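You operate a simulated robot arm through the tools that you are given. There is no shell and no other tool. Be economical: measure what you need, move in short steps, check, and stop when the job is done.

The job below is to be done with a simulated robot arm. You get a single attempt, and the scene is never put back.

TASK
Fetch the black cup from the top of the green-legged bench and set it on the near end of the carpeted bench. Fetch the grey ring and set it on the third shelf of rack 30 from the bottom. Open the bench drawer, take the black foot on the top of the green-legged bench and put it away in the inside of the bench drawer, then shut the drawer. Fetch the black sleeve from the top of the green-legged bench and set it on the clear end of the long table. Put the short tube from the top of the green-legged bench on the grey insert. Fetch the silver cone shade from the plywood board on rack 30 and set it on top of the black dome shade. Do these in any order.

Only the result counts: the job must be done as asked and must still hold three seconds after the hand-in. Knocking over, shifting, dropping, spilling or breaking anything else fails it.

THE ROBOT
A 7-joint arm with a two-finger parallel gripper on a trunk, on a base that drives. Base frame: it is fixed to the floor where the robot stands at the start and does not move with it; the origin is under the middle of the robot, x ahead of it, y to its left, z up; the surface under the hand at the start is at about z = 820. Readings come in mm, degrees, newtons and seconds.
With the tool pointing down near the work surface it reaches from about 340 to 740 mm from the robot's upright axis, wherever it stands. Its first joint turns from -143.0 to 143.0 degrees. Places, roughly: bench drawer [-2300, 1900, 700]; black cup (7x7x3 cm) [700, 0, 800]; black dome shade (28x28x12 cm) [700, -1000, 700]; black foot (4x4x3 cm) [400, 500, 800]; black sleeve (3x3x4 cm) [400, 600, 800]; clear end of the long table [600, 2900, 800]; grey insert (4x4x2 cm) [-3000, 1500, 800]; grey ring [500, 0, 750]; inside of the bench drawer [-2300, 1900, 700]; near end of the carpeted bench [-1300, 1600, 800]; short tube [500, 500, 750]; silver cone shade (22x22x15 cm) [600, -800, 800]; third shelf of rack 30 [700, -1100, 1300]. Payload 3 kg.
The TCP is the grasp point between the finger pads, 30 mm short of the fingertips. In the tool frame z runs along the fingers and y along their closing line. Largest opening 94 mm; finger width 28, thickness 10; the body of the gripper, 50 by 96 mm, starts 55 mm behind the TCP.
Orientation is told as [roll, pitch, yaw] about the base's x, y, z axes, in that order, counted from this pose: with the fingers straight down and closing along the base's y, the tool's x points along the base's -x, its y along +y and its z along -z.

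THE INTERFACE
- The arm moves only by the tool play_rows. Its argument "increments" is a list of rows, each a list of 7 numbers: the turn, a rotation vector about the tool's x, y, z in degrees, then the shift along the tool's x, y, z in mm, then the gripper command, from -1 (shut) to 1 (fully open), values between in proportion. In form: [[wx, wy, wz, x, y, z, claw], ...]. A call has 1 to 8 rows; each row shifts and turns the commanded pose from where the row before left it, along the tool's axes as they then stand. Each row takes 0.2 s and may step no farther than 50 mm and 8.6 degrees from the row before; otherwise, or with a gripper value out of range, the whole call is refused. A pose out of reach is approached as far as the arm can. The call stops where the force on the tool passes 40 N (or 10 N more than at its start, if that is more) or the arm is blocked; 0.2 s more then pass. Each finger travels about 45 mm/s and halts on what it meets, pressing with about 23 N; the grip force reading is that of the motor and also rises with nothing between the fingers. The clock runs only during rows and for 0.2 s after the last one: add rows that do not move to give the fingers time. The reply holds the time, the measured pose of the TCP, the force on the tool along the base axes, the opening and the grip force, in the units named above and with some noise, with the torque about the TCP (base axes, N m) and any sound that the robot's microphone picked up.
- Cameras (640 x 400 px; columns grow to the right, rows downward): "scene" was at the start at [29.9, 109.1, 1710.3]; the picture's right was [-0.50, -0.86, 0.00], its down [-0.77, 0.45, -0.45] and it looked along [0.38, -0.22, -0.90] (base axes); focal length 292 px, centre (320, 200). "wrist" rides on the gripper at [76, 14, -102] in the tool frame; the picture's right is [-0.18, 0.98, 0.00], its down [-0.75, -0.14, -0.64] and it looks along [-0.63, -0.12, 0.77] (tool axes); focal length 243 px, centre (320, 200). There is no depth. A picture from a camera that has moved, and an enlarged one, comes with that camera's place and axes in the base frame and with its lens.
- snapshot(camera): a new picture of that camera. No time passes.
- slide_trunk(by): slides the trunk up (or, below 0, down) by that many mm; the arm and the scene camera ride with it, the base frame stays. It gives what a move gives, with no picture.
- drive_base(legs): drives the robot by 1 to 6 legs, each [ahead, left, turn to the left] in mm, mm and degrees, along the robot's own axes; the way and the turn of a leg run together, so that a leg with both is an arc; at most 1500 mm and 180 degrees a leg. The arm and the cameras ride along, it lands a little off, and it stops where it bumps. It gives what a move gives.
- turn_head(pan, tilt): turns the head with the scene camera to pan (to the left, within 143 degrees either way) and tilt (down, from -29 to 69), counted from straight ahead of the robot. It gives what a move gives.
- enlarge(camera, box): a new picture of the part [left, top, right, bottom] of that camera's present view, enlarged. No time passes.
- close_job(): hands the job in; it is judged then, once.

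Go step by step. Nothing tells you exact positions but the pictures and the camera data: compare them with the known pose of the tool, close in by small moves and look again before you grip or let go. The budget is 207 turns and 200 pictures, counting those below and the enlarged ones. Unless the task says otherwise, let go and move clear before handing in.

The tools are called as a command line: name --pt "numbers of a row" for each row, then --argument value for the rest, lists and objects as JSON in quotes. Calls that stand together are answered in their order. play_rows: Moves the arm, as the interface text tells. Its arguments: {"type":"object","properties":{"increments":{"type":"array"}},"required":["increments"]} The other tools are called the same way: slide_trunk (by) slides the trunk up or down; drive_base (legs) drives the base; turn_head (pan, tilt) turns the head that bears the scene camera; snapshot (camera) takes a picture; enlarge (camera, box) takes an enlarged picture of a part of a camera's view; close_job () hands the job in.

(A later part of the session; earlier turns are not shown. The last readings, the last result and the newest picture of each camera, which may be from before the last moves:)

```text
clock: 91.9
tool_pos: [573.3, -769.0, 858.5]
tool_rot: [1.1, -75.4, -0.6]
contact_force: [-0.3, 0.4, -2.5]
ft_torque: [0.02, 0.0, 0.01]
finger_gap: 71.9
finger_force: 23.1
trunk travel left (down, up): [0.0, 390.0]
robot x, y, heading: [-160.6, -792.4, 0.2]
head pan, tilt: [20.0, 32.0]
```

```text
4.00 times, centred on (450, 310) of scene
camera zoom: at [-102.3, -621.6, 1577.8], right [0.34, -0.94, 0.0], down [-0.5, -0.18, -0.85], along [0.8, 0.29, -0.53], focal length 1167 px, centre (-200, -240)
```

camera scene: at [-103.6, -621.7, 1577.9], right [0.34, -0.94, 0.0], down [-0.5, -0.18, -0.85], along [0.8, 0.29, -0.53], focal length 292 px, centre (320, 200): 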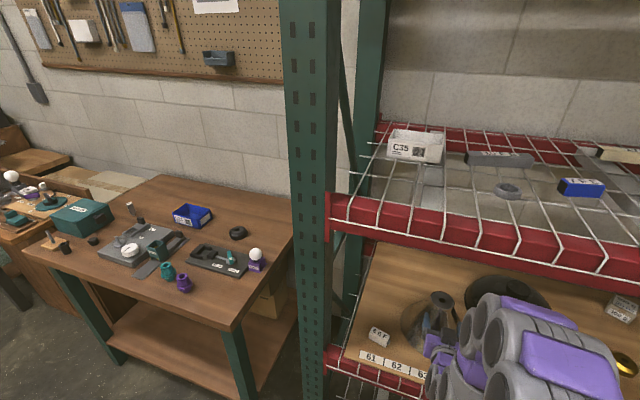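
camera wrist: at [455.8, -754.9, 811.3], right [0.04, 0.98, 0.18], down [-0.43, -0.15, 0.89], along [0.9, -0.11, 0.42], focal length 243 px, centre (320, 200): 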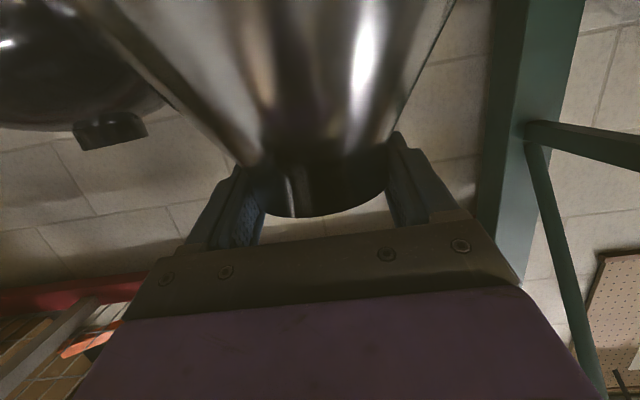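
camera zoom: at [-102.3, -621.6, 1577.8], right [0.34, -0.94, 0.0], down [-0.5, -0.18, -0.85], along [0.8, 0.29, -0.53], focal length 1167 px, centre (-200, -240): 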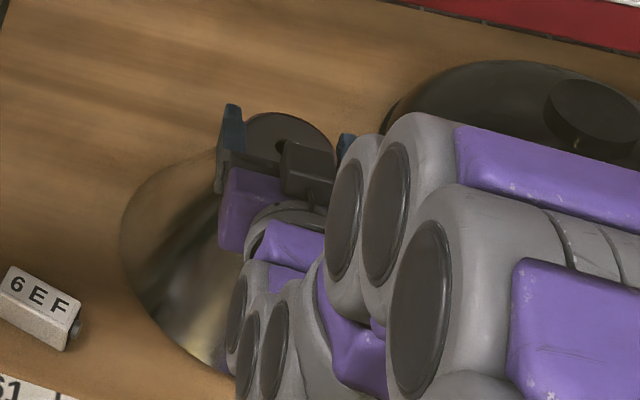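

It lifted and weighs about 2.5 N, with perhaps 1 mm of slip. I'll lift a bit more and compare.

play_rows --pt "0 0 0 -9.7 0 -2.5 -0.1" --pt "0 0 0 -9.7 0 -2.5 -0.1" --pt "0 0 0 0 0 0 -0.1" --pt "0 0 0 0 0 0 -0.1" --pt "0 0 0 0 0 0 -0.1" --pt "0 0 0 0 0 0 -0.1" --pt "0 0 0 0 0 0 -0.1"

snapshot --camera "wrist"

```text
clock: 93.5
tool_pos: [573.6, -769.7, 877.9]
tool_rot: [1.1, -75.2, -0.6]
contact_force: [0.5, -0.2, -3.2]
ft_torque: [0.04, 0.02, -0.01]
finger_gap: 72.0
finger_force: 23.2
trunk travel left (down, up): [0.0, 390.0]
robot x, y, heading: [-160.8, -792.3, -0.0]
head pan, tilt: [20.0, 32.0]
```

```text
128 pictures are left
camera wrist: at [456.6, -755.5, 830.7], right [0.04, 0.98, 0.18], down [-0.43, -0.15, 0.89], along [0.9, -0.11, 0.42], focal length 243 px, centre (320, 200)
```

wrist: 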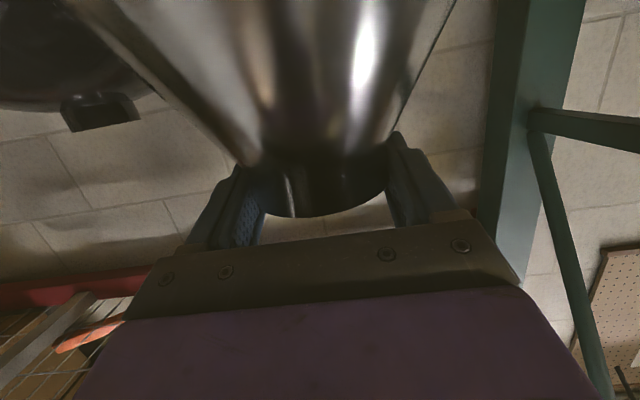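

The grip is steady. I'll lift well above the dome's knob height.

play_rows --pt "0 0 0 -29 0 -7.6 -0.1" --pt "0 0 0 -29 0 -7.6 -0.1" --pt "0 0 0 -29 0 -7.6 -0.1" --pt "0 0 0 -29 0 -7.6 -0.1" --pt "0 0 0 -29 0 -7.6 -0.1" --pt "0 0 0 0 0 0 -0.1"

turn_head --pan 0 --tilt 30

snapshot --camera "scene"

snapshot --camera "wrist"

```text
clock: 94.9
tool_pos: [573.6, -769.8, 1029.3]
tool_rot: [1.2, -75.3, -0.7]
contact_force: [-0.4, -0.6, -2.8]
ft_torque: [0.02, 0.01, 0.02]
finger_gap: 72.0
finger_force: 22.5
trunk travel left (down, up): [0.0, 390.0]
robot x, y, heading: [-161.0, -794.0, 0.0]
head pan, tilt: [20.0, 32.0]
```

```text
clock: 95.8
tool_pos: [573.3, -769.8, 1027.4]
tool_rot: [1.0, -75.4, -0.6]
contact_force: [0.0, -0.2, -3.2]
ft_torque: [0.01, 0.05, 0.0]
finger_gap: 71.7
finger_force: 22.6
trunk travel left (down, up): [0.0, 390.0]
robot x, y, heading: [-160.7, -794.6, -0.3]
head pan, tilt: [0.0, 30.0]
```

```text
127 pictures are left
camera scene: at [-96.6, -652.3, 1581.0], right [0.0, -1.0, 0.0], down [-0.5, 0.0, -0.86], along [0.86, 0.0, -0.5], focal length 292 px, centre (320, 200)
```

scene: 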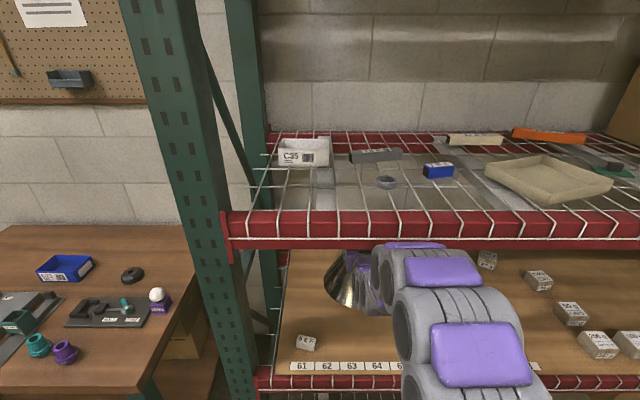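

```text
126 pictures are left
camera wrist: at [456.2, -756.2, 981.0], right [0.04, 0.98, 0.18], down [-0.43, -0.15, 0.89], along [0.9, -0.11, 0.42], focal length 243 px, centre (320, 200)
```

wrist: 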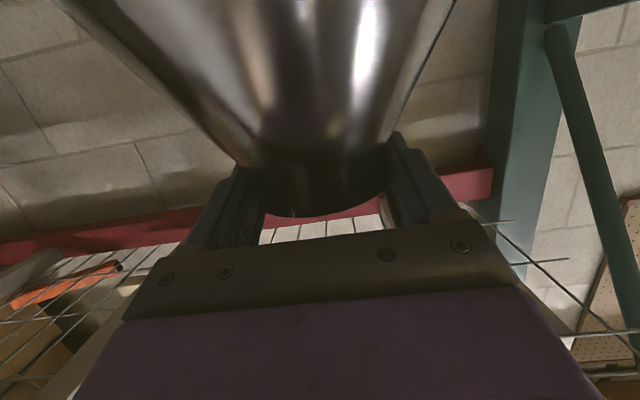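

The rack's front face is really at about x 400. The forearm is close under the beam, so I'll keep the base distance, drive sideways to line up with the dome, and then extend the arm.

play_rows --pt "0 0 0 11 0 3 -0.1" --pt "0 0 0 0 0 0 -0.1"

drive_base --legs '[[0, -120, 0], [0, -116, 0]]'

play_rows --pt "0 0 0 0 0 0 -0.1" --pt "0 0 0 0 0 0 -0.1" --pt "0 0 0 0 0 0 -0.1" --pt "0 0 0 0 0 0 -0.1" --pt "0 0 0 0 0 0 -0.1" --pt "0 0 0 0 0 0 -0.1"

turn_head --pan 15 --tilt 30

snapshot --camera "scene"

snapshot --camera "wrist"

```text
clock: 96.4
tool_pos: [574.0, -769.6, 1017.5]
tool_rot: [1.2, -75.4, -0.6]
contact_force: [-0.2, 0.4, -3.4]
ft_torque: [0.01, 0.02, -0.02]
finger_gap: 71.8
finger_force: 23.2
trunk travel left (down, up): [0.0, 390.0]
robot x, y, heading: [-164.6, -787.8, -0.1]
head pan, tilt: [0.0, 30.0]
```

```text
clock: 98.4
tool_pos: [578.1, -961.8, 1011.6]
tool_rot: [-5.8, -75.0, 5.7]
contact_force: [-0.2, 3.7, -3.6]
ft_torque: [0.1, -0.08, -0.14]
finger_gap: 71.7
finger_force: 22.6
trunk travel left (down, up): [0.0, 390.0]
robot x, y, heading: [-165.1, -1014.3, -0.4]
head pan, tilt: [0.0, 30.0]
```

```text
clock: 100.0
tool_pos: [567.7, -984.9, 1022.5]
tool_rot: [2.2, -75.7, -1.4]
contact_force: [-0.3, -0.3, -2.2]
ft_torque: [-0.03, 0.05, -0.01]
finger_gap: 69.9
finger_force: 23.5
trunk travel left (down, up): [0.0, 390.0]
robot x, y, heading: [-166.0, -1007.0, -0.3]
head pan, tilt: [0.0, 30.0]
stopped in row 6: the arm was blocked; the commanded pose is now the measured one
```

```text
clock: 100.8
tool_pos: [568.4, -985.4, 1021.2]
tool_rot: [2.6, -75.6, -1.8]
contact_force: [0.1, -0.4, -3.8]
ft_torque: [0.0, 0.02, 0.04]
finger_gap: 70.0
finger_force: 22.7
trunk travel left (down, up): [0.0, 390.0]
robot x, y, heading: [-161.8, -1006.0, -0.7]
head pan, tilt: [15.0, 30.0]
```

```text
125 pictures are left
camera scene: at [-99.1, -827.2, 1579.5], right [0.25, -0.97, 0.01], down [-0.49, -0.13, -0.86], along [0.84, 0.21, -0.5], focal length 292 px, centre (320, 200)
```

scene: 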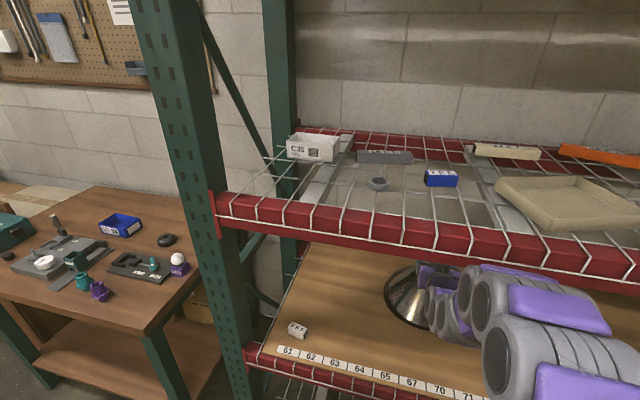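

```text
124 pictures are left
camera wrist: at [450.4, -972.3, 974.0], right [0.03, 0.98, 0.19], down [-0.43, -0.16, 0.89], along [0.9, -0.11, 0.42], focal length 243 px, centre (320, 200)
```

wrist: 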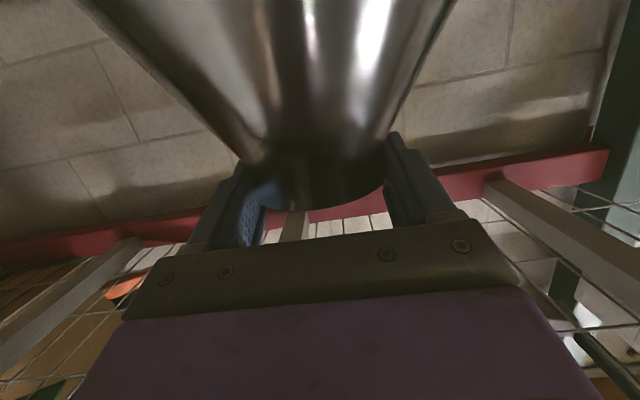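

The sideways drive caused some sway and the cone slipped a few millimetres but is still held. I'll let it settle and check.

play_rows --pt "0 0 0 0 0 0 -0.3" --pt "0 0 0 0 0 0 -0.3" --pt "0 0 0 0 0 0 -0.3" --pt "0 0 0 0 0 0 -0.3" --pt "0 0 0 0 0 0 -0.3" --pt "0 0 0 0 0 0 -0.3" --pt "0 0 0 0 0 0 -0.3" --pt "0 0 0 0 0 0 -0.3"

play_rows --pt "0 0 0 0 0 0 -0.3" --pt "0 0 0 0 0 0 -0.3" --pt "0 0 0 0 0 0 -0.3" --pt "0 0 0 0 0 0 -0.3" --pt "0 0 0 0 0 0 -0.3" --pt "0 0 0 0 0 0 -0.3"

snapshot --camera "wrist"

enlarge --camera "scene" --box '[360, 230, 500, 340]'

```text
clock: 102.6
tool_pos: [567.4, -998.5, 1022.6]
tool_rot: [4.3, -75.6, -3.6]
contact_force: [-1.3, 0.4, -3.2]
ft_torque: [0.0, 0.02, 0.0]
finger_gap: 69.9
finger_force: 23.4
trunk travel left (down, up): [0.0, 390.0]
robot x, y, heading: [-162.6, -1007.8, -0.6]
head pan, tilt: [15.0, 30.0]
```

```text
clock: 104.0
tool_pos: [567.2, -990.4, 1021.5]
tool_rot: [2.8, -75.6, -2.2]
contact_force: [-0.7, 0.0, -3.2]
ft_torque: [-0.03, 0.01, 0.03]
finger_gap: 69.7
finger_force: 23.1
trunk travel left (down, up): [0.0, 390.0]
robot x, y, heading: [-162.1, -1005.4, -0.5]
head pan, tilt: [15.0, 30.0]
```

```text
123 pictures are left
camera wrist: at [450.5, -975.8, 974.1], right [0.03, 0.98, 0.19], down [-0.43, -0.16, 0.89], along [0.9, -0.11, 0.42], focal length 243 px, centre (320, 200)
```

wrist: 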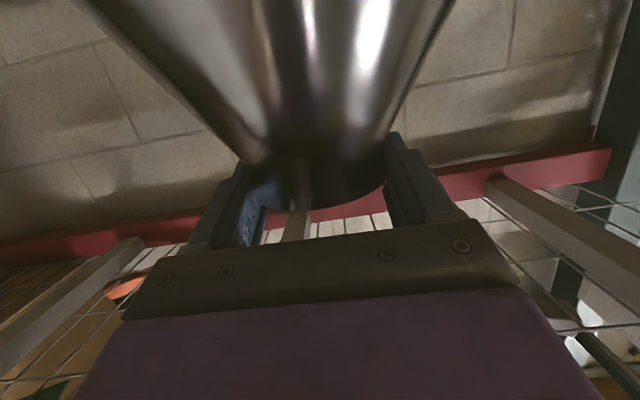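

```text
3.64 times, centred on (430, 285) of scene
camera zoom: at [-99.2, -841.6, 1581.0], right [0.25, -0.97, 0.0], down [-0.49, -0.13, -0.86], along [0.84, 0.22, -0.5], focal length 1061 px, centre (-80, -109)
```

zoom: 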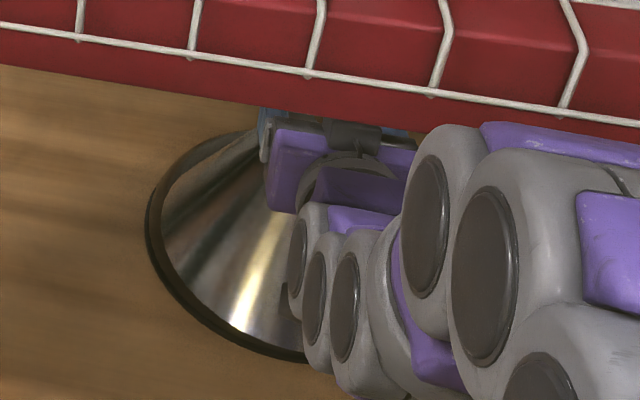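

The dark ring visible around the cone is the dome's rim behind it, so the cone is nearly in line. I'll extend the arm over the dome in steps.

play_rows --pt "0 0 0 -5.1 0 19.3 -0.3" --pt "0 0 0 -5.1 0 19.3 -0.3" --pt "0 0 0 -5.1 0 19.3 -0.3" --pt "0 0 0 -5.1 0 19.3 -0.3" --pt "0 0 0 0 0 0 -0.3" --pt "0 0 0 0 0 0 -0.3"

snapshot --camera "scene"

snapshot --camera "wrist"

```text
clock: 105.4
tool_pos: [647.5, -986.7, 1023.2]
tool_rot: [2.7, -75.6, -1.9]
contact_force: [-0.3, 0.1, -3.2]
ft_torque: [0.01, 0.02, -0.02]
finger_gap: 70.0
finger_force: 23.2
trunk travel left (down, up): [0.0, 390.0]
robot x, y, heading: [-164.1, -1005.5, -0.5]
head pan, tilt: [15.0, 30.0]
```

```text
121 pictures are left
camera scene: at [-98.6, -841.6, 1581.0], right [0.25, -0.97, 0.0], down [-0.49, -0.13, -0.86], along [0.84, 0.22, -0.5], focal length 292 px, centre (320, 200)
```

scene: 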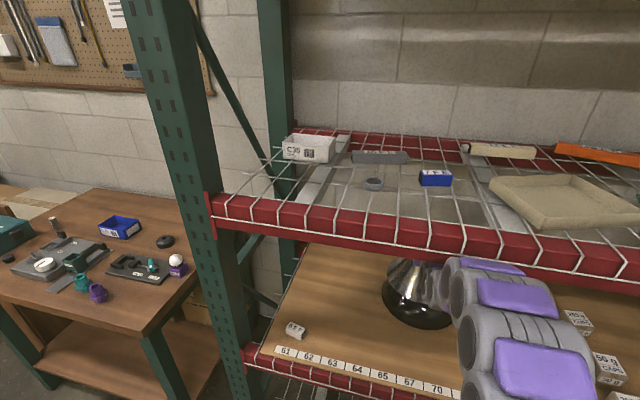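

```text
120 pictures are left
camera wrist: at [530.1, -972.1, 975.5], right [0.03, 0.98, 0.19], down [-0.43, -0.16, 0.89], along [0.9, -0.11, 0.42], focal length 243 px, centre (320, 200)
```

wrist: 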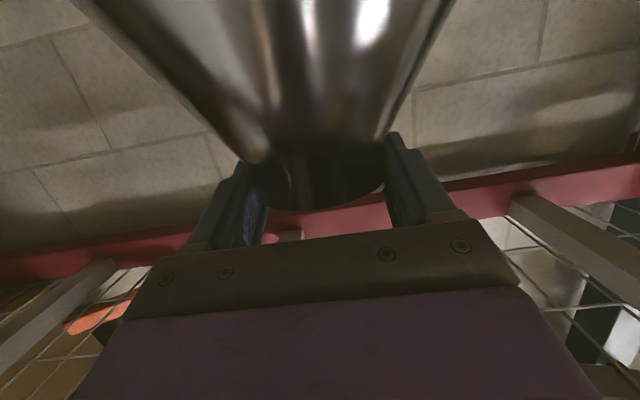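

No contact so far. I'll continue 75 mm more toward the dome's centre, correcting y.

play_rows --pt "0 0 0 -4.8 -4 18.2 -0.3" --pt "0 0 0 -4.8 -4 18.2 -0.3" --pt "0 0 0 -4.8 -4 18.2 -0.3" --pt "0 0 0 -4.8 -4 18.2 -0.3" --pt "0 0 0 0 0 0 -0.3" --pt "0 0 0 0 0 0 -0.3"

snapshot --camera "scene"

enlarge --camera "scene" --box '[360, 230, 480, 340]'

```text
clock: 107.0
tool_pos: [759.2, -992.3, 930.1]
tool_rot: [7.2, -70.5, -6.3]
contact_force: [-6.8, -2.7, -2.3]
ft_torque: [-0.91, -0.61, 0.0]
finger_gap: 70.2
finger_force: 24.4
trunk travel left (down, up): [0.0, 390.0]
robot x, y, heading: [-186.8, -1004.8, -0.3]
head pan, tilt: [15.0, 30.0]
stopped in row 6: the arm was blocked; the commanded pose is now the measured one
```

```text
119 pictures are left
camera scene: at [-165.1, -842.2, 1592.1], right [0.26, -0.97, 0.01], down [-0.46, -0.13, -0.88], along [0.85, 0.22, -0.48], focal length 292 px, centre (320, 200)
```

scene: 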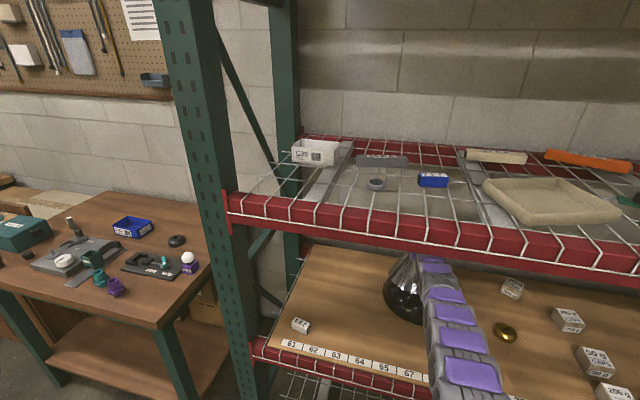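

```text
3.64 times, centred on (420, 285) of scene
camera zoom: at [-165.1, -842.2, 1592.1], right [0.26, -0.97, 0.01], down [-0.46, -0.13, -0.88], along [0.85, 0.22, -0.48], focal length 1061 px, centre (-44, -109)
```

zoom: 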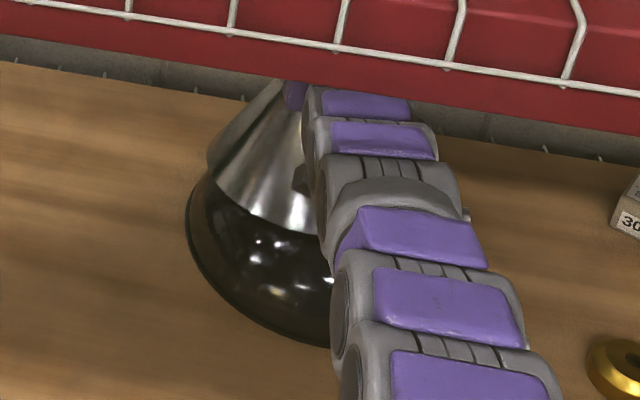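

The arm snapped nearly straight and the cone has come down on the far side of the dome. It is still gripped, so I'll inspect before correcting.

snapshot --camera "wrist"

play_rows --pt "0 0 0 0 0 0 -0.3" --pt "0 0 0 0 0 0 -0.3"

snapshot --camera "scene"

```text
117 pictures are left
camera wrist: at [638.9, -976.7, 892.6], right [0.05, 0.98, 0.21], down [-0.36, -0.18, 0.92], along [0.93, -0.13, 0.34], focal length 243 px, centre (320, 200)
```

wrist: 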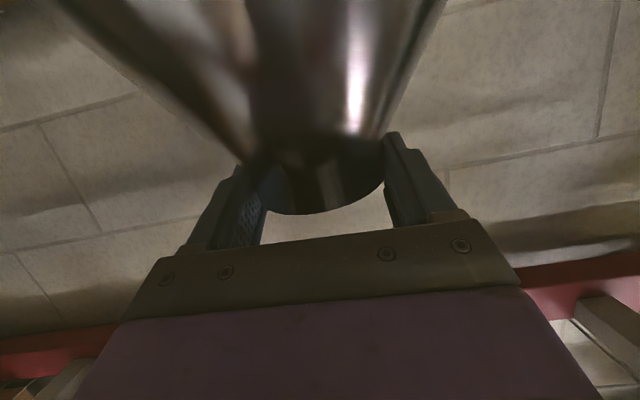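

```text
clock: 107.6
tool_pos: [764.9, -983.4, 979.9]
tool_rot: [2.1, -73.9, -1.0]
contact_force: [0.4, 0.0, -2.3]
ft_torque: [-0.05, -0.05, -0.02]
finger_gap: 69.3
finger_force: 23.0
trunk travel left (down, up): [0.0, 390.0]
robot x, y, heading: [-170.3, -996.7, 0.0]
head pan, tilt: [15.0, 30.0]
```

```text
116 pictures are left
camera scene: at [-103.2, -829.4, 1581.0], right [0.26, -0.97, 0.0], down [-0.49, -0.13, -0.86], along [0.83, 0.22, -0.5], focal length 292 px, centre (320, 200)
```

scene: 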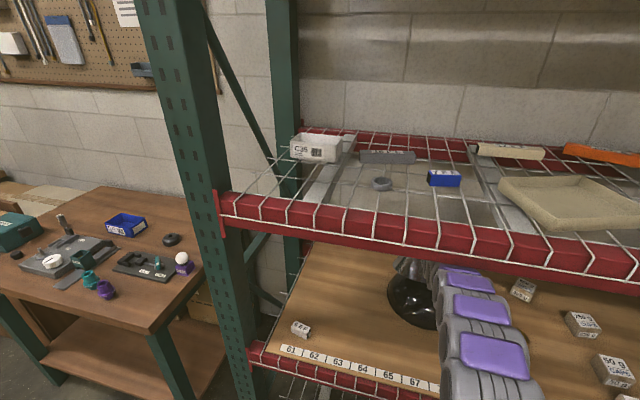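

It recovered to a lifted, upright pose about 44 mm past centre. I'll check whether the dome moved.

enlarge --camera "scene" --box '[360, 240, 480, 340]'

turn_head --pan 25 --tilt 30

enlarge --camera "scene" --box '[360, 210, 540, 350]'

```text
4.00 times, centred on (420, 290) of scene
camera zoom: at [-103.2, -829.4, 1581.0], right [0.26, -0.97, 0.0], down [-0.49, -0.13, -0.86], along [0.83, 0.22, -0.5], focal length 1167 px, centre (-80, -160)
```

zoom: 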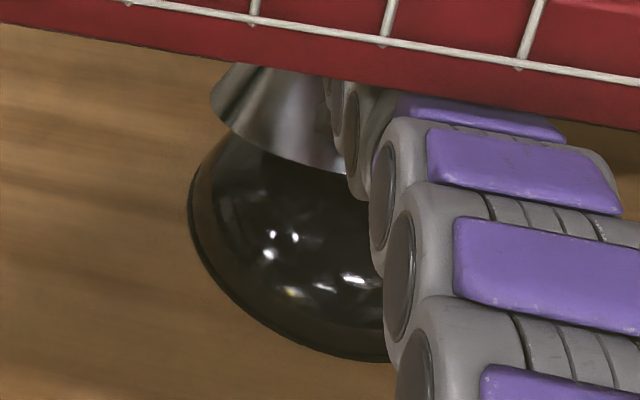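

```text
clock: 108.3
tool_pos: [765.6, -988.8, 975.4]
tool_rot: [2.4, -73.6, -1.5]
contact_force: [0.1, 0.8, -3.6]
ft_torque: [0.03, -0.06, -0.02]
finger_gap: 69.4
finger_force: 23.2
trunk travel left (down, up): [0.0, 390.0]
robot x, y, heading: [-168.2, -999.8, -0.0]
head pan, tilt: [25.0, 30.0]
```

```text
2.86 times, centred on (450, 280) of scene
camera zoom: at [-109.2, -821.0, 1580.8], right [0.42, -0.91, 0.0], down [-0.46, -0.21, -0.86], along [0.78, 0.37, -0.5], focal length 833 px, centre (-51, -29)
```

zoom: 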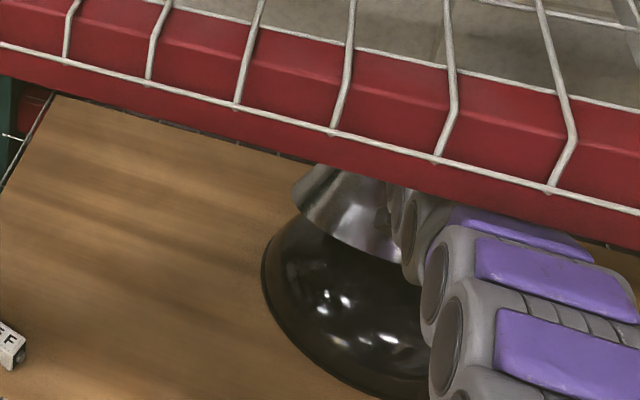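

Re-measuring with the plywood at z 698, I put the dome's centre at about (748,-1018) and its knob top at 818. The dome seems unmoved. I'll raise slightly and shift toward centre.

play_rows --pt "0 0 0 -9.6 0 -2.7 -0.3" --pt "0 0 0 -9.6 0 -2.7 -0.3" --pt "0 0 0 0 -14 0 -0.3" --pt "0 0 0 0 -14 0 -0.3" --pt "0 0 0 0 0 0 -0.3" --pt "0 0 0 0 0 0 -0.3"

enlarge --camera "scene" --box '[360, 210, 540, 350]'

```text
clock: 109.9
tool_pos: [753.0, -998.8, 964.1]
tool_rot: [3.9, -71.2, -1.1]
contact_force: [-0.5, 0.9, -2.4]
ft_torque: [-0.03, -0.1, 0.0]
finger_gap: 68.8
finger_force: 22.7
trunk travel left (down, up): [0.0, 390.0]
robot x, y, heading: [-175.9, -999.5, 0.3]
head pan, tilt: [25.0, 30.0]
stopped in row 6: the arm was blocked; the commanded pose is now the measured one
```

```text
2.86 times, centred on (450, 280) of scene
camera zoom: at [-94.4, -782.5, 1574.7], right [0.43, -0.9, 0.02], down [-0.46, -0.24, -0.85], along [0.78, 0.36, -0.52], focal length 833 px, centre (-51, -29)
```

zoom: 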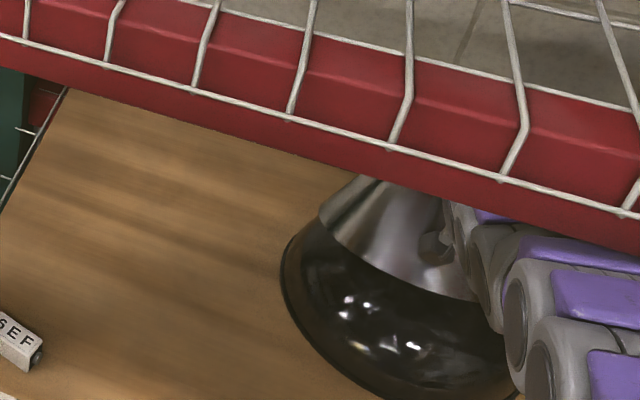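

The forearm is pressing on the underside of the beam when I raise, so I won't go higher. The cone's opening is already around the knob, so I'll lower slightly and correct y.

play_rows --pt "0 0 0 9.5 0 3.2 -0.3" --pt "0 0 0 9.5 0 3.2 -0.3" --pt "0 0 0 0 -9 0 -0.3" --pt "0 0 0 0 -9 0 -0.3" --pt "0 0 0 0 0 0 -0.3" --pt "0 0 0 0 0 0 -0.3"

enlarge --camera "scene" --box '[360, 210, 540, 350]'

```text
clock: 111.3
tool_pos: [757.5, -1051.6, 967.1]
tool_rot: [7.1, -72.9, -5.5]
contact_force: [0.1, -2.3, -4.1]
ft_torque: [-0.07, -0.05, 0.11]
finger_gap: 69.3
finger_force: 23.1
trunk travel left (down, up): [0.0, 390.0]
robot x, y, heading: [-170.7, -1006.8, 0.2]
head pan, tilt: [25.0, 30.0]
```

```text
2.86 times, centred on (450, 280) of scene
camera zoom: at [-110.0, -823.1, 1580.8], right [0.43, -0.91, 0.0], down [-0.46, -0.21, -0.86], along [0.78, 0.37, -0.5], focal length 833 px, centre (-51, -29)
```

zoom: 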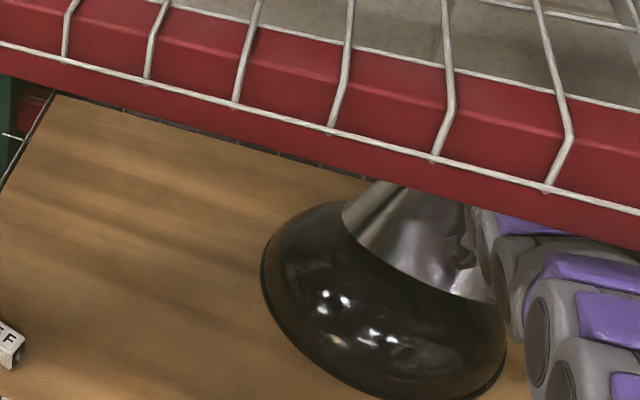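

The body came back upright and the tool has drifted to y -1051. I'll wait for it to settle.

play_rows --pt "0 0 0 0 0 0 -0.3" --pt "0 0 0 0 0 0 -0.3" --pt "0 0 0 0 0 0 -0.3" --pt "0 0 0 0 0 0 -0.3" --pt "0 0 0 0 0 0 -0.3"

play_rows --pt "0 0 0 0 0 0 -0.3" --pt "0 0 0 0 0 0 -0.3" --pt "0 0 0 0 0 0 -0.3" --pt "0 0 0 0 0 0 -0.3" --pt "0 0 0 0 0 0 -0.3"

enlarge --camera "scene" --box '[360, 210, 540, 350]'

```text
clock: 112.5
tool_pos: [758.3, -1027.9, 967.6]
tool_rot: [4.4, -72.9, -2.5]
contact_force: [0.4, 3.0, -2.9]
ft_torque: [0.01, -0.03, -0.14]
finger_gap: 69.0
finger_force: 22.9
trunk travel left (down, up): [0.0, 390.0]
robot x, y, heading: [-167.0, -997.8, 0.2]
head pan, tilt: [25.0, 30.0]
```

```text
clock: 113.7
tool_pos: [757.3, -1051.7, 967.7]
tool_rot: [7.0, -72.9, -5.3]
contact_force: [-0.2, -1.8, -3.6]
ft_torque: [-0.04, -0.07, 0.1]
finger_gap: 68.8
finger_force: 22.9
trunk travel left (down, up): [0.0, 390.0]
robot x, y, heading: [-170.9, -1006.5, 0.1]
head pan, tilt: [25.0, 30.0]
```

```text
2.86 times, centred on (450, 280) of scene
camera zoom: at [-109.7, -833.5, 1581.9], right [0.42, -0.91, -0.01], down [-0.46, -0.21, -0.87], along [0.78, 0.37, -0.5], focal length 833 px, centre (-51, -29)
```

zoom: 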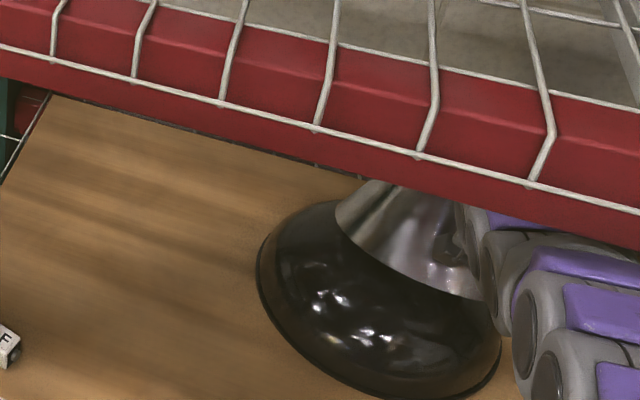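

It is oscillating about y -1040. I'll shift +20 mm gently and let it damp.

play_rows --pt "0 0 0 0 4 0 -0.3" --pt "0 0 0 0 4 0 -0.3" --pt "0 0 0 0 4 0 -0.3" --pt "0 0 0 0 4 0 -0.3" --pt "0 0 0 0 4 0 -0.3" --pt "0 0 0 0 0 0 -0.3" --pt "0 0 0 0 0 0 -0.3"

play_rows --pt "0 0 0 0 0 0 -0.3" --pt "0 0 0 0 0 0 -0.3" --pt "0 0 0 0 0 0 -0.3" --pt "0 0 0 0 0 0 -0.3" --pt "0 0 0 0 0 0 -0.3" --pt "0 0 0 0 0 0 -0.3" --pt "0 0 0 0 0 0 -0.3" --pt "0 0 0 0 0 0 -0.3"

play_rows --pt "0 0 0 0 0 0 -0.3" --pt "0 0 0 0 0 0 -0.3" --pt "0 0 0 0 0 0 -0.3" --pt "0 0 0 0 0 0 -0.3" --pt "0 0 0 0 0 0 -0.3" --pt "0 0 0 0 0 0 -0.3" --pt "0 0 0 0 0 0 -0.3" --pt "0 0 0 0 0 0 -0.3"

play_rows --pt "0 0 0 0 0 0 -0.3" --pt "0 0 0 0 0 0 -0.3" --pt "0 0 0 0 0 0 -0.3"

```text
clock: 115.3
tool_pos: [755.0, -1025.7, 968.1]
tool_rot: [6.2, -72.9, -4.4]
contact_force: [0.1, 0.2, -3.4]
ft_torque: [0.01, -0.05, -0.02]
finger_gap: 69.1
finger_force: 23.0
trunk travel left (down, up): [0.0, 390.0]
robot x, y, heading: [-170.9, -1006.3, 0.1]
head pan, tilt: [25.0, 30.0]
```

```text
clock: 117.1
tool_pos: [754.9, -1020.9, 968.1]
tool_rot: [5.7, -72.8, -3.8]
contact_force: [1.0, 0.4, -3.1]
ft_torque: [0.0, -0.05, -0.04]
finger_gap: 68.7
finger_force: 22.2
trunk travel left (down, up): [0.0, 390.0]
robot x, y, heading: [-169.0, -1002.4, -0.1]
head pan, tilt: [25.0, 30.0]
```

```text
clock: 118.9
tool_pos: [755.3, -1021.2, 967.3]
tool_rot: [5.7, -72.9, -3.9]
contact_force: [0.3, 0.8, -2.6]
ft_torque: [0.0, -0.06, 0.03]
finger_gap: 69.0
finger_force: 23.2
trunk travel left (down, up): [0.0, 390.0]
robot x, y, heading: [-167.6, -1003.6, -0.3]
head pan, tilt: [25.0, 30.0]
```

```text
clock: 119.7
tool_pos: [755.0, -1020.5, 966.8]
tool_rot: [5.7, -72.8, -3.9]
contact_force: [0.2, -0.5, -3.9]
ft_torque: [0.01, -0.06, -0.01]
finger_gap: 69.0
finger_force: 23.9
trunk travel left (down, up): [0.0, 390.0]
robot x, y, heading: [-171.5, -1003.3, 0.0]
head pan, tilt: [25.0, 30.0]
```

It has settled at (755,-1021,967). I'll check concentricity.

enlarge --camera "scene" --box '[390, 240, 500, 340]'

snapshot --camera "wrist"

```text
4.00 times, centred on (445, 290) of scene
camera zoom: at [-109.8, -823.1, 1581.0], right [0.42, -0.91, 0.0], down [-0.46, -0.21, -0.86], along [0.78, 0.37, -0.5], focal length 1167 px, centre (-180, -160)
```

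zoom: 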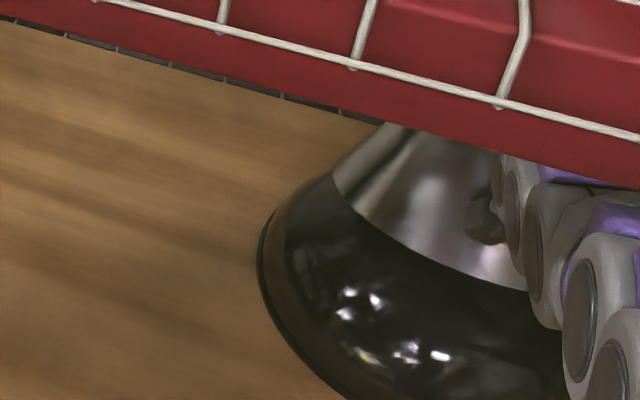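

```text
109 pictures are left
camera wrist: at [635.7, -1008.9, 925.6], right [0.03, 0.98, 0.2], down [-0.39, -0.18, 0.9], along [0.92, -0.1, 0.38], focal length 243 px, centre (320, 200)
```

wrist: 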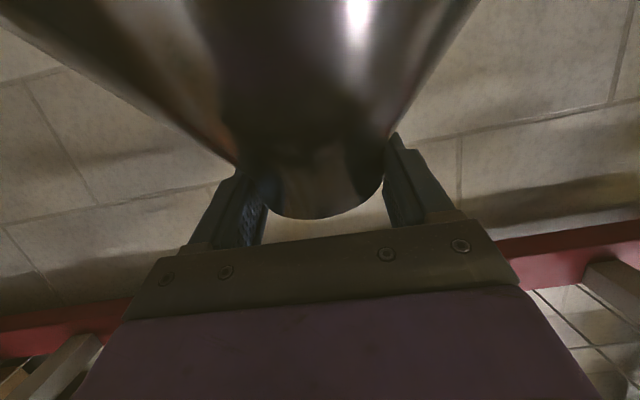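

The offset is about 10 mm. I'll shift slightly and lower in small steps, watching the force.

play_rows --pt "0 0 0 2.4 5 -7.6 -0.3" --pt "0 0 0 7.6 0 2.4 -0.3" --pt "0 0 0 7.6 0 2.4 -0.3" --pt "0 0 0 7.6 0 2.4 -0.3" --pt "0 0 0 7.6 0 2.4 -0.3" --pt "0 0 0 0 0 0 -0.3" --pt "0 0 0 0 0 0 -0.3"

enlarge --camera "scene" --box '[390, 240, 500, 340]'

```text
clock: 121.3
tool_pos: [747.3, -1014.8, 935.2]
tool_rot: [5.8, -72.9, -3.8]
contact_force: [1.1, 1.2, -0.5]
ft_torque: [0.3, -0.57, 0.15]
finger_gap: 68.7
finger_force: 23.0
trunk travel left (down, up): [0.0, 390.0]
robot x, y, heading: [-166.0, -1002.8, 0.3]
head pan, tilt: [25.0, 30.0]
```

```text
4.00 times, centred on (445, 290) of scene
camera zoom: at [-110.6, -822.4, 1581.0], right [0.42, -0.91, 0.0], down [-0.46, -0.21, -0.86], along [0.78, 0.37, -0.5], focal length 1167 px, centre (-180, -160)
```

zoom: 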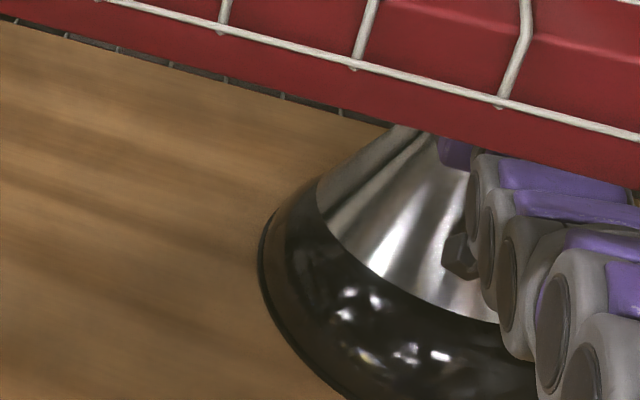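

Contact has begun on the far edge because the tool pitch is about 2.4° off. I'll level it and lower a few more millimetres.

play_rows --pt "0 -2.4 0 0 0 0 -0.3" --pt "0 0 0 3.8 0 1.2 -0.3" --pt "0 0 0 3.8 0 1.2 -0.3" --pt "0 0 0 0 0 0 -0.3" --pt "0 0 0 0 0 0 -0.3"

play_rows --pt "0 0 0 3.8 0 1.2 -0.3" --pt "0 0 0 0 0 0 -0.3" --pt "0 0 0 0 0 0 -0.3"

enlarge --camera "scene" --box '[390, 240, 500, 340]'

snapshot --camera "wrist"

```text
clock: 122.5
tool_pos: [747.1, -1015.4, 928.2]
tool_rot: [6.7, -75.3, -5.0]
contact_force: [0.6, -0.7, -0.4]
ft_torque: [-0.37, -0.47, -0.01]
finger_gap: 68.4
finger_force: 22.7
trunk travel left (down, up): [0.0, 390.0]
robot x, y, heading: [-170.5, -1002.8, -0.1]
head pan, tilt: [25.0, 30.0]
```

```text
clock: 123.3
tool_pos: [747.6, -1014.1, 924.0]
tool_rot: [6.6, -75.4, -4.9]
contact_force: [2.0, 0.1, -0.9]
ft_torque: [-0.11, -0.56, 0.19]
finger_gap: 68.3
finger_force: 23.1
trunk travel left (down, up): [0.0, 390.0]
robot x, y, heading: [-165.7, -1004.4, 0.2]
head pan, tilt: [25.0, 30.0]
```

```text
4.00 times, centred on (445, 290) of scene
camera zoom: at [-110.3, -822.9, 1581.0], right [0.42, -0.91, 0.0], down [-0.46, -0.21, -0.86], along [0.78, 0.37, -0.5], focal length 1167 px, centre (-180, -160)
```

zoom: 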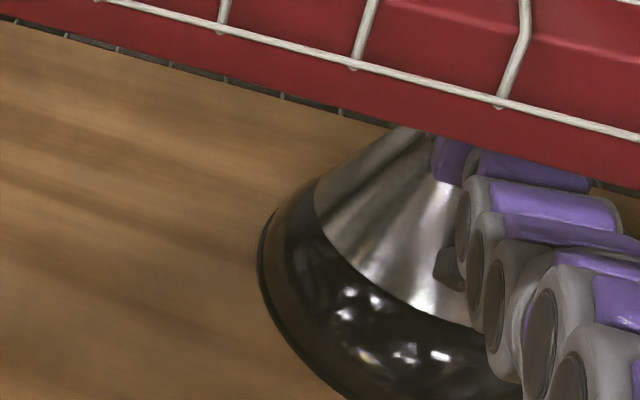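

```text
106 pictures are left
camera wrist: at [630.0, -1001.2, 877.4], right [0.02, 0.98, 0.21], down [-0.43, -0.18, 0.89], along [0.9, -0.11, 0.41], focal length 243 px, centre (320, 200)
```

wrist: 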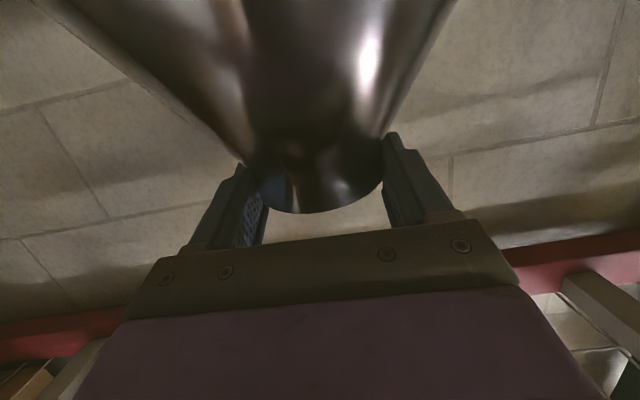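

The weight is mostly supported. I'll lower a little more until the force turns clearly positive.

play_rows --pt "0 0 0 3.8 0 1.0 -0.3" --pt "0 0 0 0 0 0 -0.3" --pt "0 0 0 0 0 0 -0.3"

play_rows --pt "0 0 0 3.8 0 1.0 -0.3" --pt "0 0 0 0 0 0 -0.3" --pt "0 0 0 0 0 0 -0.3"

enlarge --camera "scene" --box '[390, 240, 500, 340]'

```text
clock: 124.1
tool_pos: [747.3, -1013.8, 920.6]
tool_rot: [6.6, -75.2, -5.0]
contact_force: [1.8, -1.1, -1.6]
ft_torque: [-0.07, -0.36, 0.07]
finger_gap: 68.3
finger_force: 22.6
trunk travel left (down, up): [0.0, 390.0]
robot x, y, heading: [-169.8, -999.5, -0.0]
head pan, tilt: [25.0, 30.0]
```

```text
clock: 124.9
tool_pos: [746.5, -1014.7, 917.6]
tool_rot: [6.7, -75.4, -4.8]
contact_force: [0.6, -0.1, 6.7]
ft_torque: [0.01, -0.04, 0.12]
finger_gap: 67.7
finger_force: 22.9
trunk travel left (down, up): [0.0, 390.0]
robot x, y, heading: [-164.7, -1004.5, 0.1]
head pan, tilt: [25.0, 30.0]
```

```text
4.00 times, centred on (445, 290) of scene
camera zoom: at [-111.8, -823.0, 1581.2], right [0.42, -0.91, 0.0], down [-0.45, -0.21, -0.86], along [0.78, 0.37, -0.5], focal length 1167 px, centre (-180, -160)
```

zoom: 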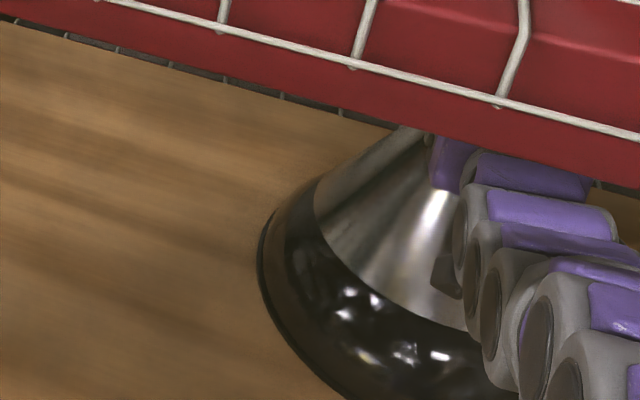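

It is firmly seated with balanced torque. I'll open fully and back straight out by driving.

play_rows --pt "0 0 0 0 0 0 0.5" --pt "0 0 0 0 0 0 0.7" --pt "0 0 0 0 0 0 1" --pt "0 0 0 0 0 0 1" --pt "0 0 0 0 0 0 1" --pt "0 0 0 0 0 0 1"

snapshot --camera "wrist"

enlarge --camera "scene" --box '[390, 240, 500, 340]'

```text
clock: 126.3
tool_pos: [748.0, -1014.4, 916.7]
tool_rot: [6.6, -75.3, -4.9]
contact_force: [0.1, -0.5, 0.2]
ft_torque: [-0.02, 0.01, 0.01]
finger_gap: 94.1
finger_force: 0.0
trunk travel left (down, up): [0.0, 390.0]
robot x, y, heading: [-167.8, -1000.0, 0.0]
head pan, tilt: [25.0, 30.0]
```

```text
104 pictures are left
camera wrist: at [629.7, -1001.7, 869.4], right [0.02, 0.98, 0.21], down [-0.43, -0.18, 0.89], along [0.9, -0.11, 0.41], focal length 243 px, centre (320, 200)
```

wrist: 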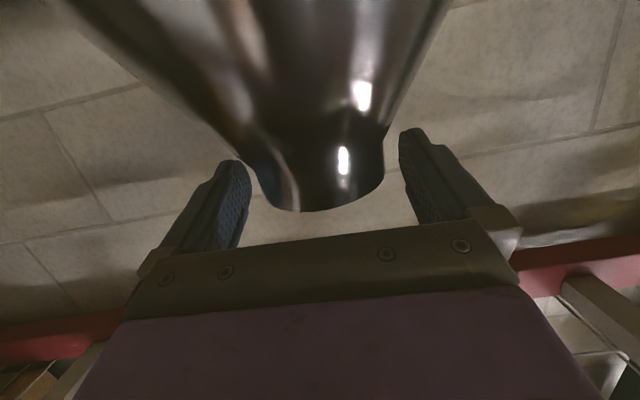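

```text
4.00 times, centred on (445, 290) of scene
camera zoom: at [-110.5, -822.9, 1581.1], right [0.42, -0.91, 0.0], down [-0.46, -0.21, -0.86], along [0.78, 0.37, -0.5], focal length 1167 px, centre (-180, -160)
```

zoom: 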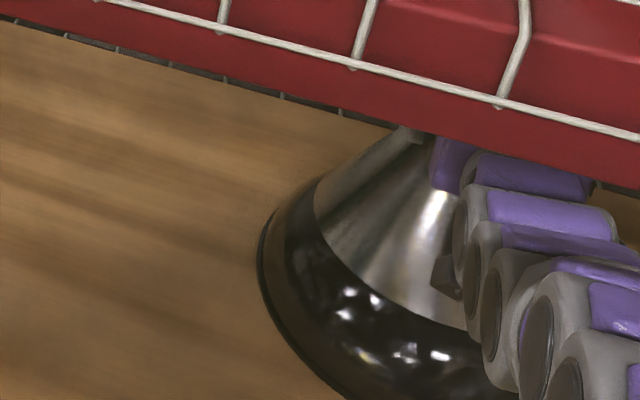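

drive_base --legs '[[-150, 0, 0], [-350, 0, 0]]'

turn_head --pan 10 --tilt 25

snapshot --camera "scene"

enlarge --camera "scene" --box '[280, 130, 480, 260]'

```text
clock: 129.6
tool_pos: [244.3, -1017.4, 916.9]
tool_rot: [6.7, -75.4, -5.1]
contact_force: [0.6, 0.9, -0.8]
ft_torque: [0.0, 0.01, -0.01]
finger_gap: 93.9
finger_force: 0.0
trunk travel left (down, up): [0.0, 390.0]
robot x, y, heading: [-670.8, -1003.0, -0.0]
head pan, tilt: [25.0, 30.0]
```

```text
clock: 130.3
tool_pos: [241.8, -1017.5, 918.2]
tool_rot: [6.7, -75.4, -5.1]
contact_force: [0.3, 0.4, -0.5]
ft_torque: [0.01, 0.01, 0.04]
finger_gap: 94.1
finger_force: 0.0
trunk travel left (down, up): [0.0, 390.0]
robot x, y, heading: [-668.0, -1006.7, -0.2]
head pan, tilt: [10.0, 25.0]
```

```text
102 pictures are left
camera scene: at [-604.1, -845.0, 1589.0], right [0.17, -0.98, 0.0], down [-0.42, -0.07, -0.9], along [0.89, 0.16, -0.43], focal length 292 px, centre (320, 200)
```

scene: 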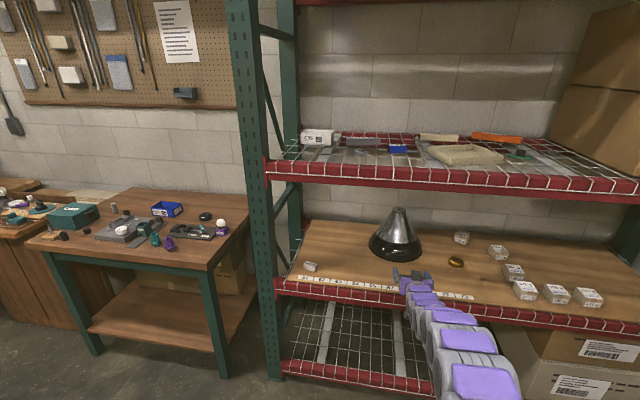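

```text
3.08 times, centred on (380, 195) of scene
camera zoom: at [-604.1, -845.0, 1589.0], right [0.17, -0.98, 0.0], down [-0.42, -0.07, -0.9], along [0.89, 0.16, -0.43], focal length 898 px, centre (135, 215)
```

zoom: 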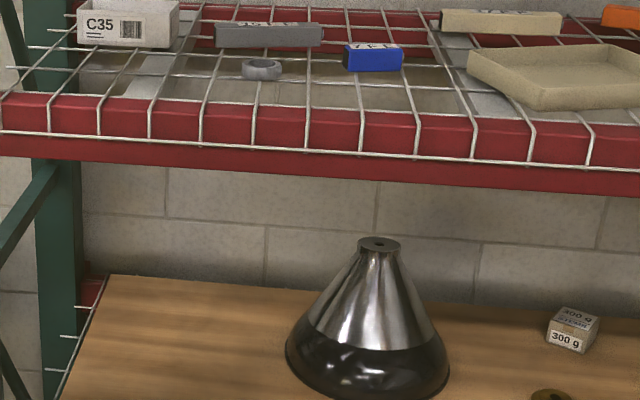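

Both rack tasks look good: the cone sits level on the dome and the ring is in place. Next I'll restore the trunk and the tool-down pose, then go back to the bench.

slide_trunk --by 175

play_rows --pt "0 8.5 0 0 0 -10 0.8" --pt "0 8.5 0 0 0 -10 0.8" --pt "0 8.5 0 0 0 -10 0.8" --pt "0 8.5 0 0 0 -10 0.8" --pt "0 8.5 0 10 0 -10 0.8" --pt "0 8.5 0 20 0 0 0.8" --pt "0 8.5 0 30 0 0 0.8" --pt "0 8.5 0 40 0 0 0.8"

play_rows --pt "0 7.3 0 40 0 0 0.8" --pt "0 0 0 45 0 0 0.8" --pt "0 0 0 45 0 0 0.8" --pt "0 0 0 45 0 0 0.8" --pt "0 0 0 45 0 0 0.8" --pt "0 0 0 0 0 0 0.8"

```text
clock: 132.3
tool_pos: [242.5, -1017.4, 1093.3]
tool_rot: [6.7, -75.5, -5.2]
contact_force: [0.1, -0.2, -0.2]
ft_torque: [-0.03, -0.02, 0.02]
finger_gap: 94.0
finger_force: 0.0
trunk travel left (down, up): [-175.0, 215.0]
robot x, y, heading: [-674.9, -1002.2, -0.1]
head pan, tilt: [10.0, 25.0]
```

```text
clock: 134.1
tool_pos: [113.5, -1016.4, 1081.2]
tool_rot: [1.8, -7.5, 1.2]
contact_force: [0.6, 0.0, 0.6]
ft_torque: [0.05, 0.02, 0.0]
finger_gap: 84.9
finger_force: 0.1
trunk travel left (down, up): [-175.0, 215.0]
robot x, y, heading: [-669.8, -1003.6, -0.0]
head pan, tilt: [10.0, 25.0]
```

```text
clock: 135.5
tool_pos: [-108.2, -1024.8, 1069.6]
tool_rot: [1.6, -0.1, 1.3]
contact_force: [0.2, 0.4, 1.2]
ft_torque: [0.0, -0.01, 0.0]
finger_gap: 84.4
finger_force: 0.1
trunk travel left (down, up): [-175.0, 215.0]
robot x, y, heading: [-671.4, -1003.9, -0.2]
head pan, tilt: [10.0, 25.0]
```

Now I'll drive to the pick-up bench for the cup and level the tool.

drive_base --legs '[[0, 1150, 0], [640, 0, 0]]'

play_rows --pt "1.6 0 1.2 0 0 0 0.9" --pt "0 0 0 0 0 0 0.9" --pt "0 0 0 0 0 0 0.9" --pt "0 0 0 0 0 0 0.9" --pt "0 0 0 0 0 0 0.9" --pt "0 0 0 0 0 0 0.9"

turn_head --pan 0 --tilt 60

snapshot --camera "scene"

```text
clock: 144.5
tool_pos: [553.6, 115.9, 1069.4]
tool_rot: [1.7, -0.2, 1.7]
contact_force: [0.2, -0.2, 0.2]
ft_torque: [0.0, 0.03, 0.02]
finger_gap: 84.7
finger_force: 0.1
trunk travel left (down, up): [-175.0, 215.0]
robot x, y, heading: [-9.8, 129.9, 0.3]
head pan, tilt: [10.0, 25.0]
```

```text
clock: 145.9
tool_pos: [551.7, 115.4, 1070.9]
tool_rot: [0.1, -0.3, 0.4]
contact_force: [0.2, 0.2, -0.9]
ft_torque: [-0.02, 0.01, 0.01]
finger_gap: 89.2
finger_force: 0.0
trunk travel left (down, up): [-175.0, 215.0]
robot x, y, heading: [-9.8, 135.5, 0.2]
head pan, tilt: [10.0, 25.0]
```

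```text
clock: 146.9
tool_pos: [552.0, 114.6, 1072.4]
tool_rot: [0.1, -0.2, 0.4]
contact_force: [1.0, -0.7, -0.3]
ft_torque: [0.0, 0.03, 0.01]
finger_gap: 89.3
finger_force: 0.1
trunk travel left (down, up): [-175.0, 215.0]
robot x, y, heading: [-12.8, 136.2, 0.3]
head pan, tilt: [0.0, 60.0]
```

```text
100 pictures are left
camera scene: at [32.1, 275.4, 1714.1], right [0.0, -1.0, 0.0], down [-0.87, 0.0, -0.5], along [0.5, 0.0, -0.87], focal length 292 px, centre (320, 200)
```

scene: 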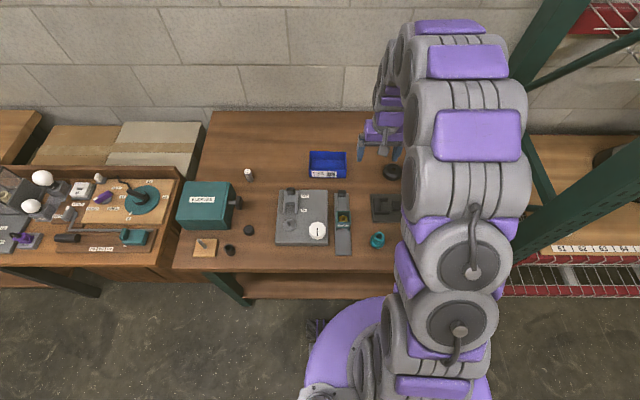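

The cup is near (652,9). I'll move above it.

play_rows --pt "0 0 0 -20 -21.2 26 1" --pt "0 0 0 -20 -21.2 26 1" --pt "0 0 0 -20 -21.2 26 1" --pt "0 0 0 -20 -21.2 26 1" --pt "0 0 0 -20 -21.2 26 1" --pt "0 0 0 0 0 0 1"

snapshot --camera "wrist"

```text
clock: 148.3
tool_pos: [651.7, 9.6, 945.2]
tool_rot: [0.1, -0.2, 0.4]
contact_force: [0.5, 0.4, 0.5]
ft_torque: [-0.04, 0.02, -0.03]
finger_gap: 94.1
finger_force: 0.1
trunk travel left (down, up): [-175.0, 215.0]
robot x, y, heading: [-10.5, 132.5, 0.4]
head pan, tilt: [0.0, 60.0]
```

```text
99 pictures are left
camera wrist: at [576.3, 23.1, 1047.2], right [0.18, 0.98, 0.0], down [0.75, -0.14, 0.65], along [0.64, -0.11, -0.76], focal length 243 px, centre (320, 200)
```

wrist: 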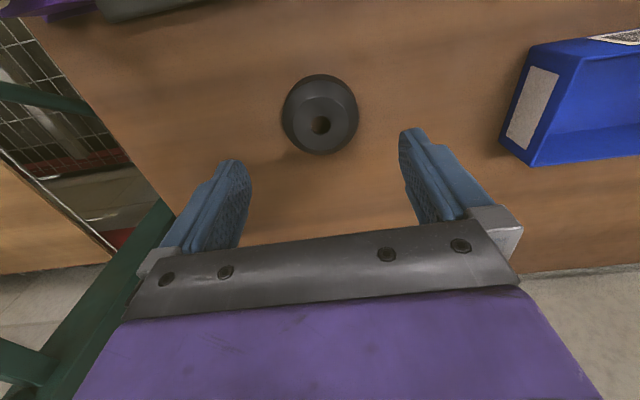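

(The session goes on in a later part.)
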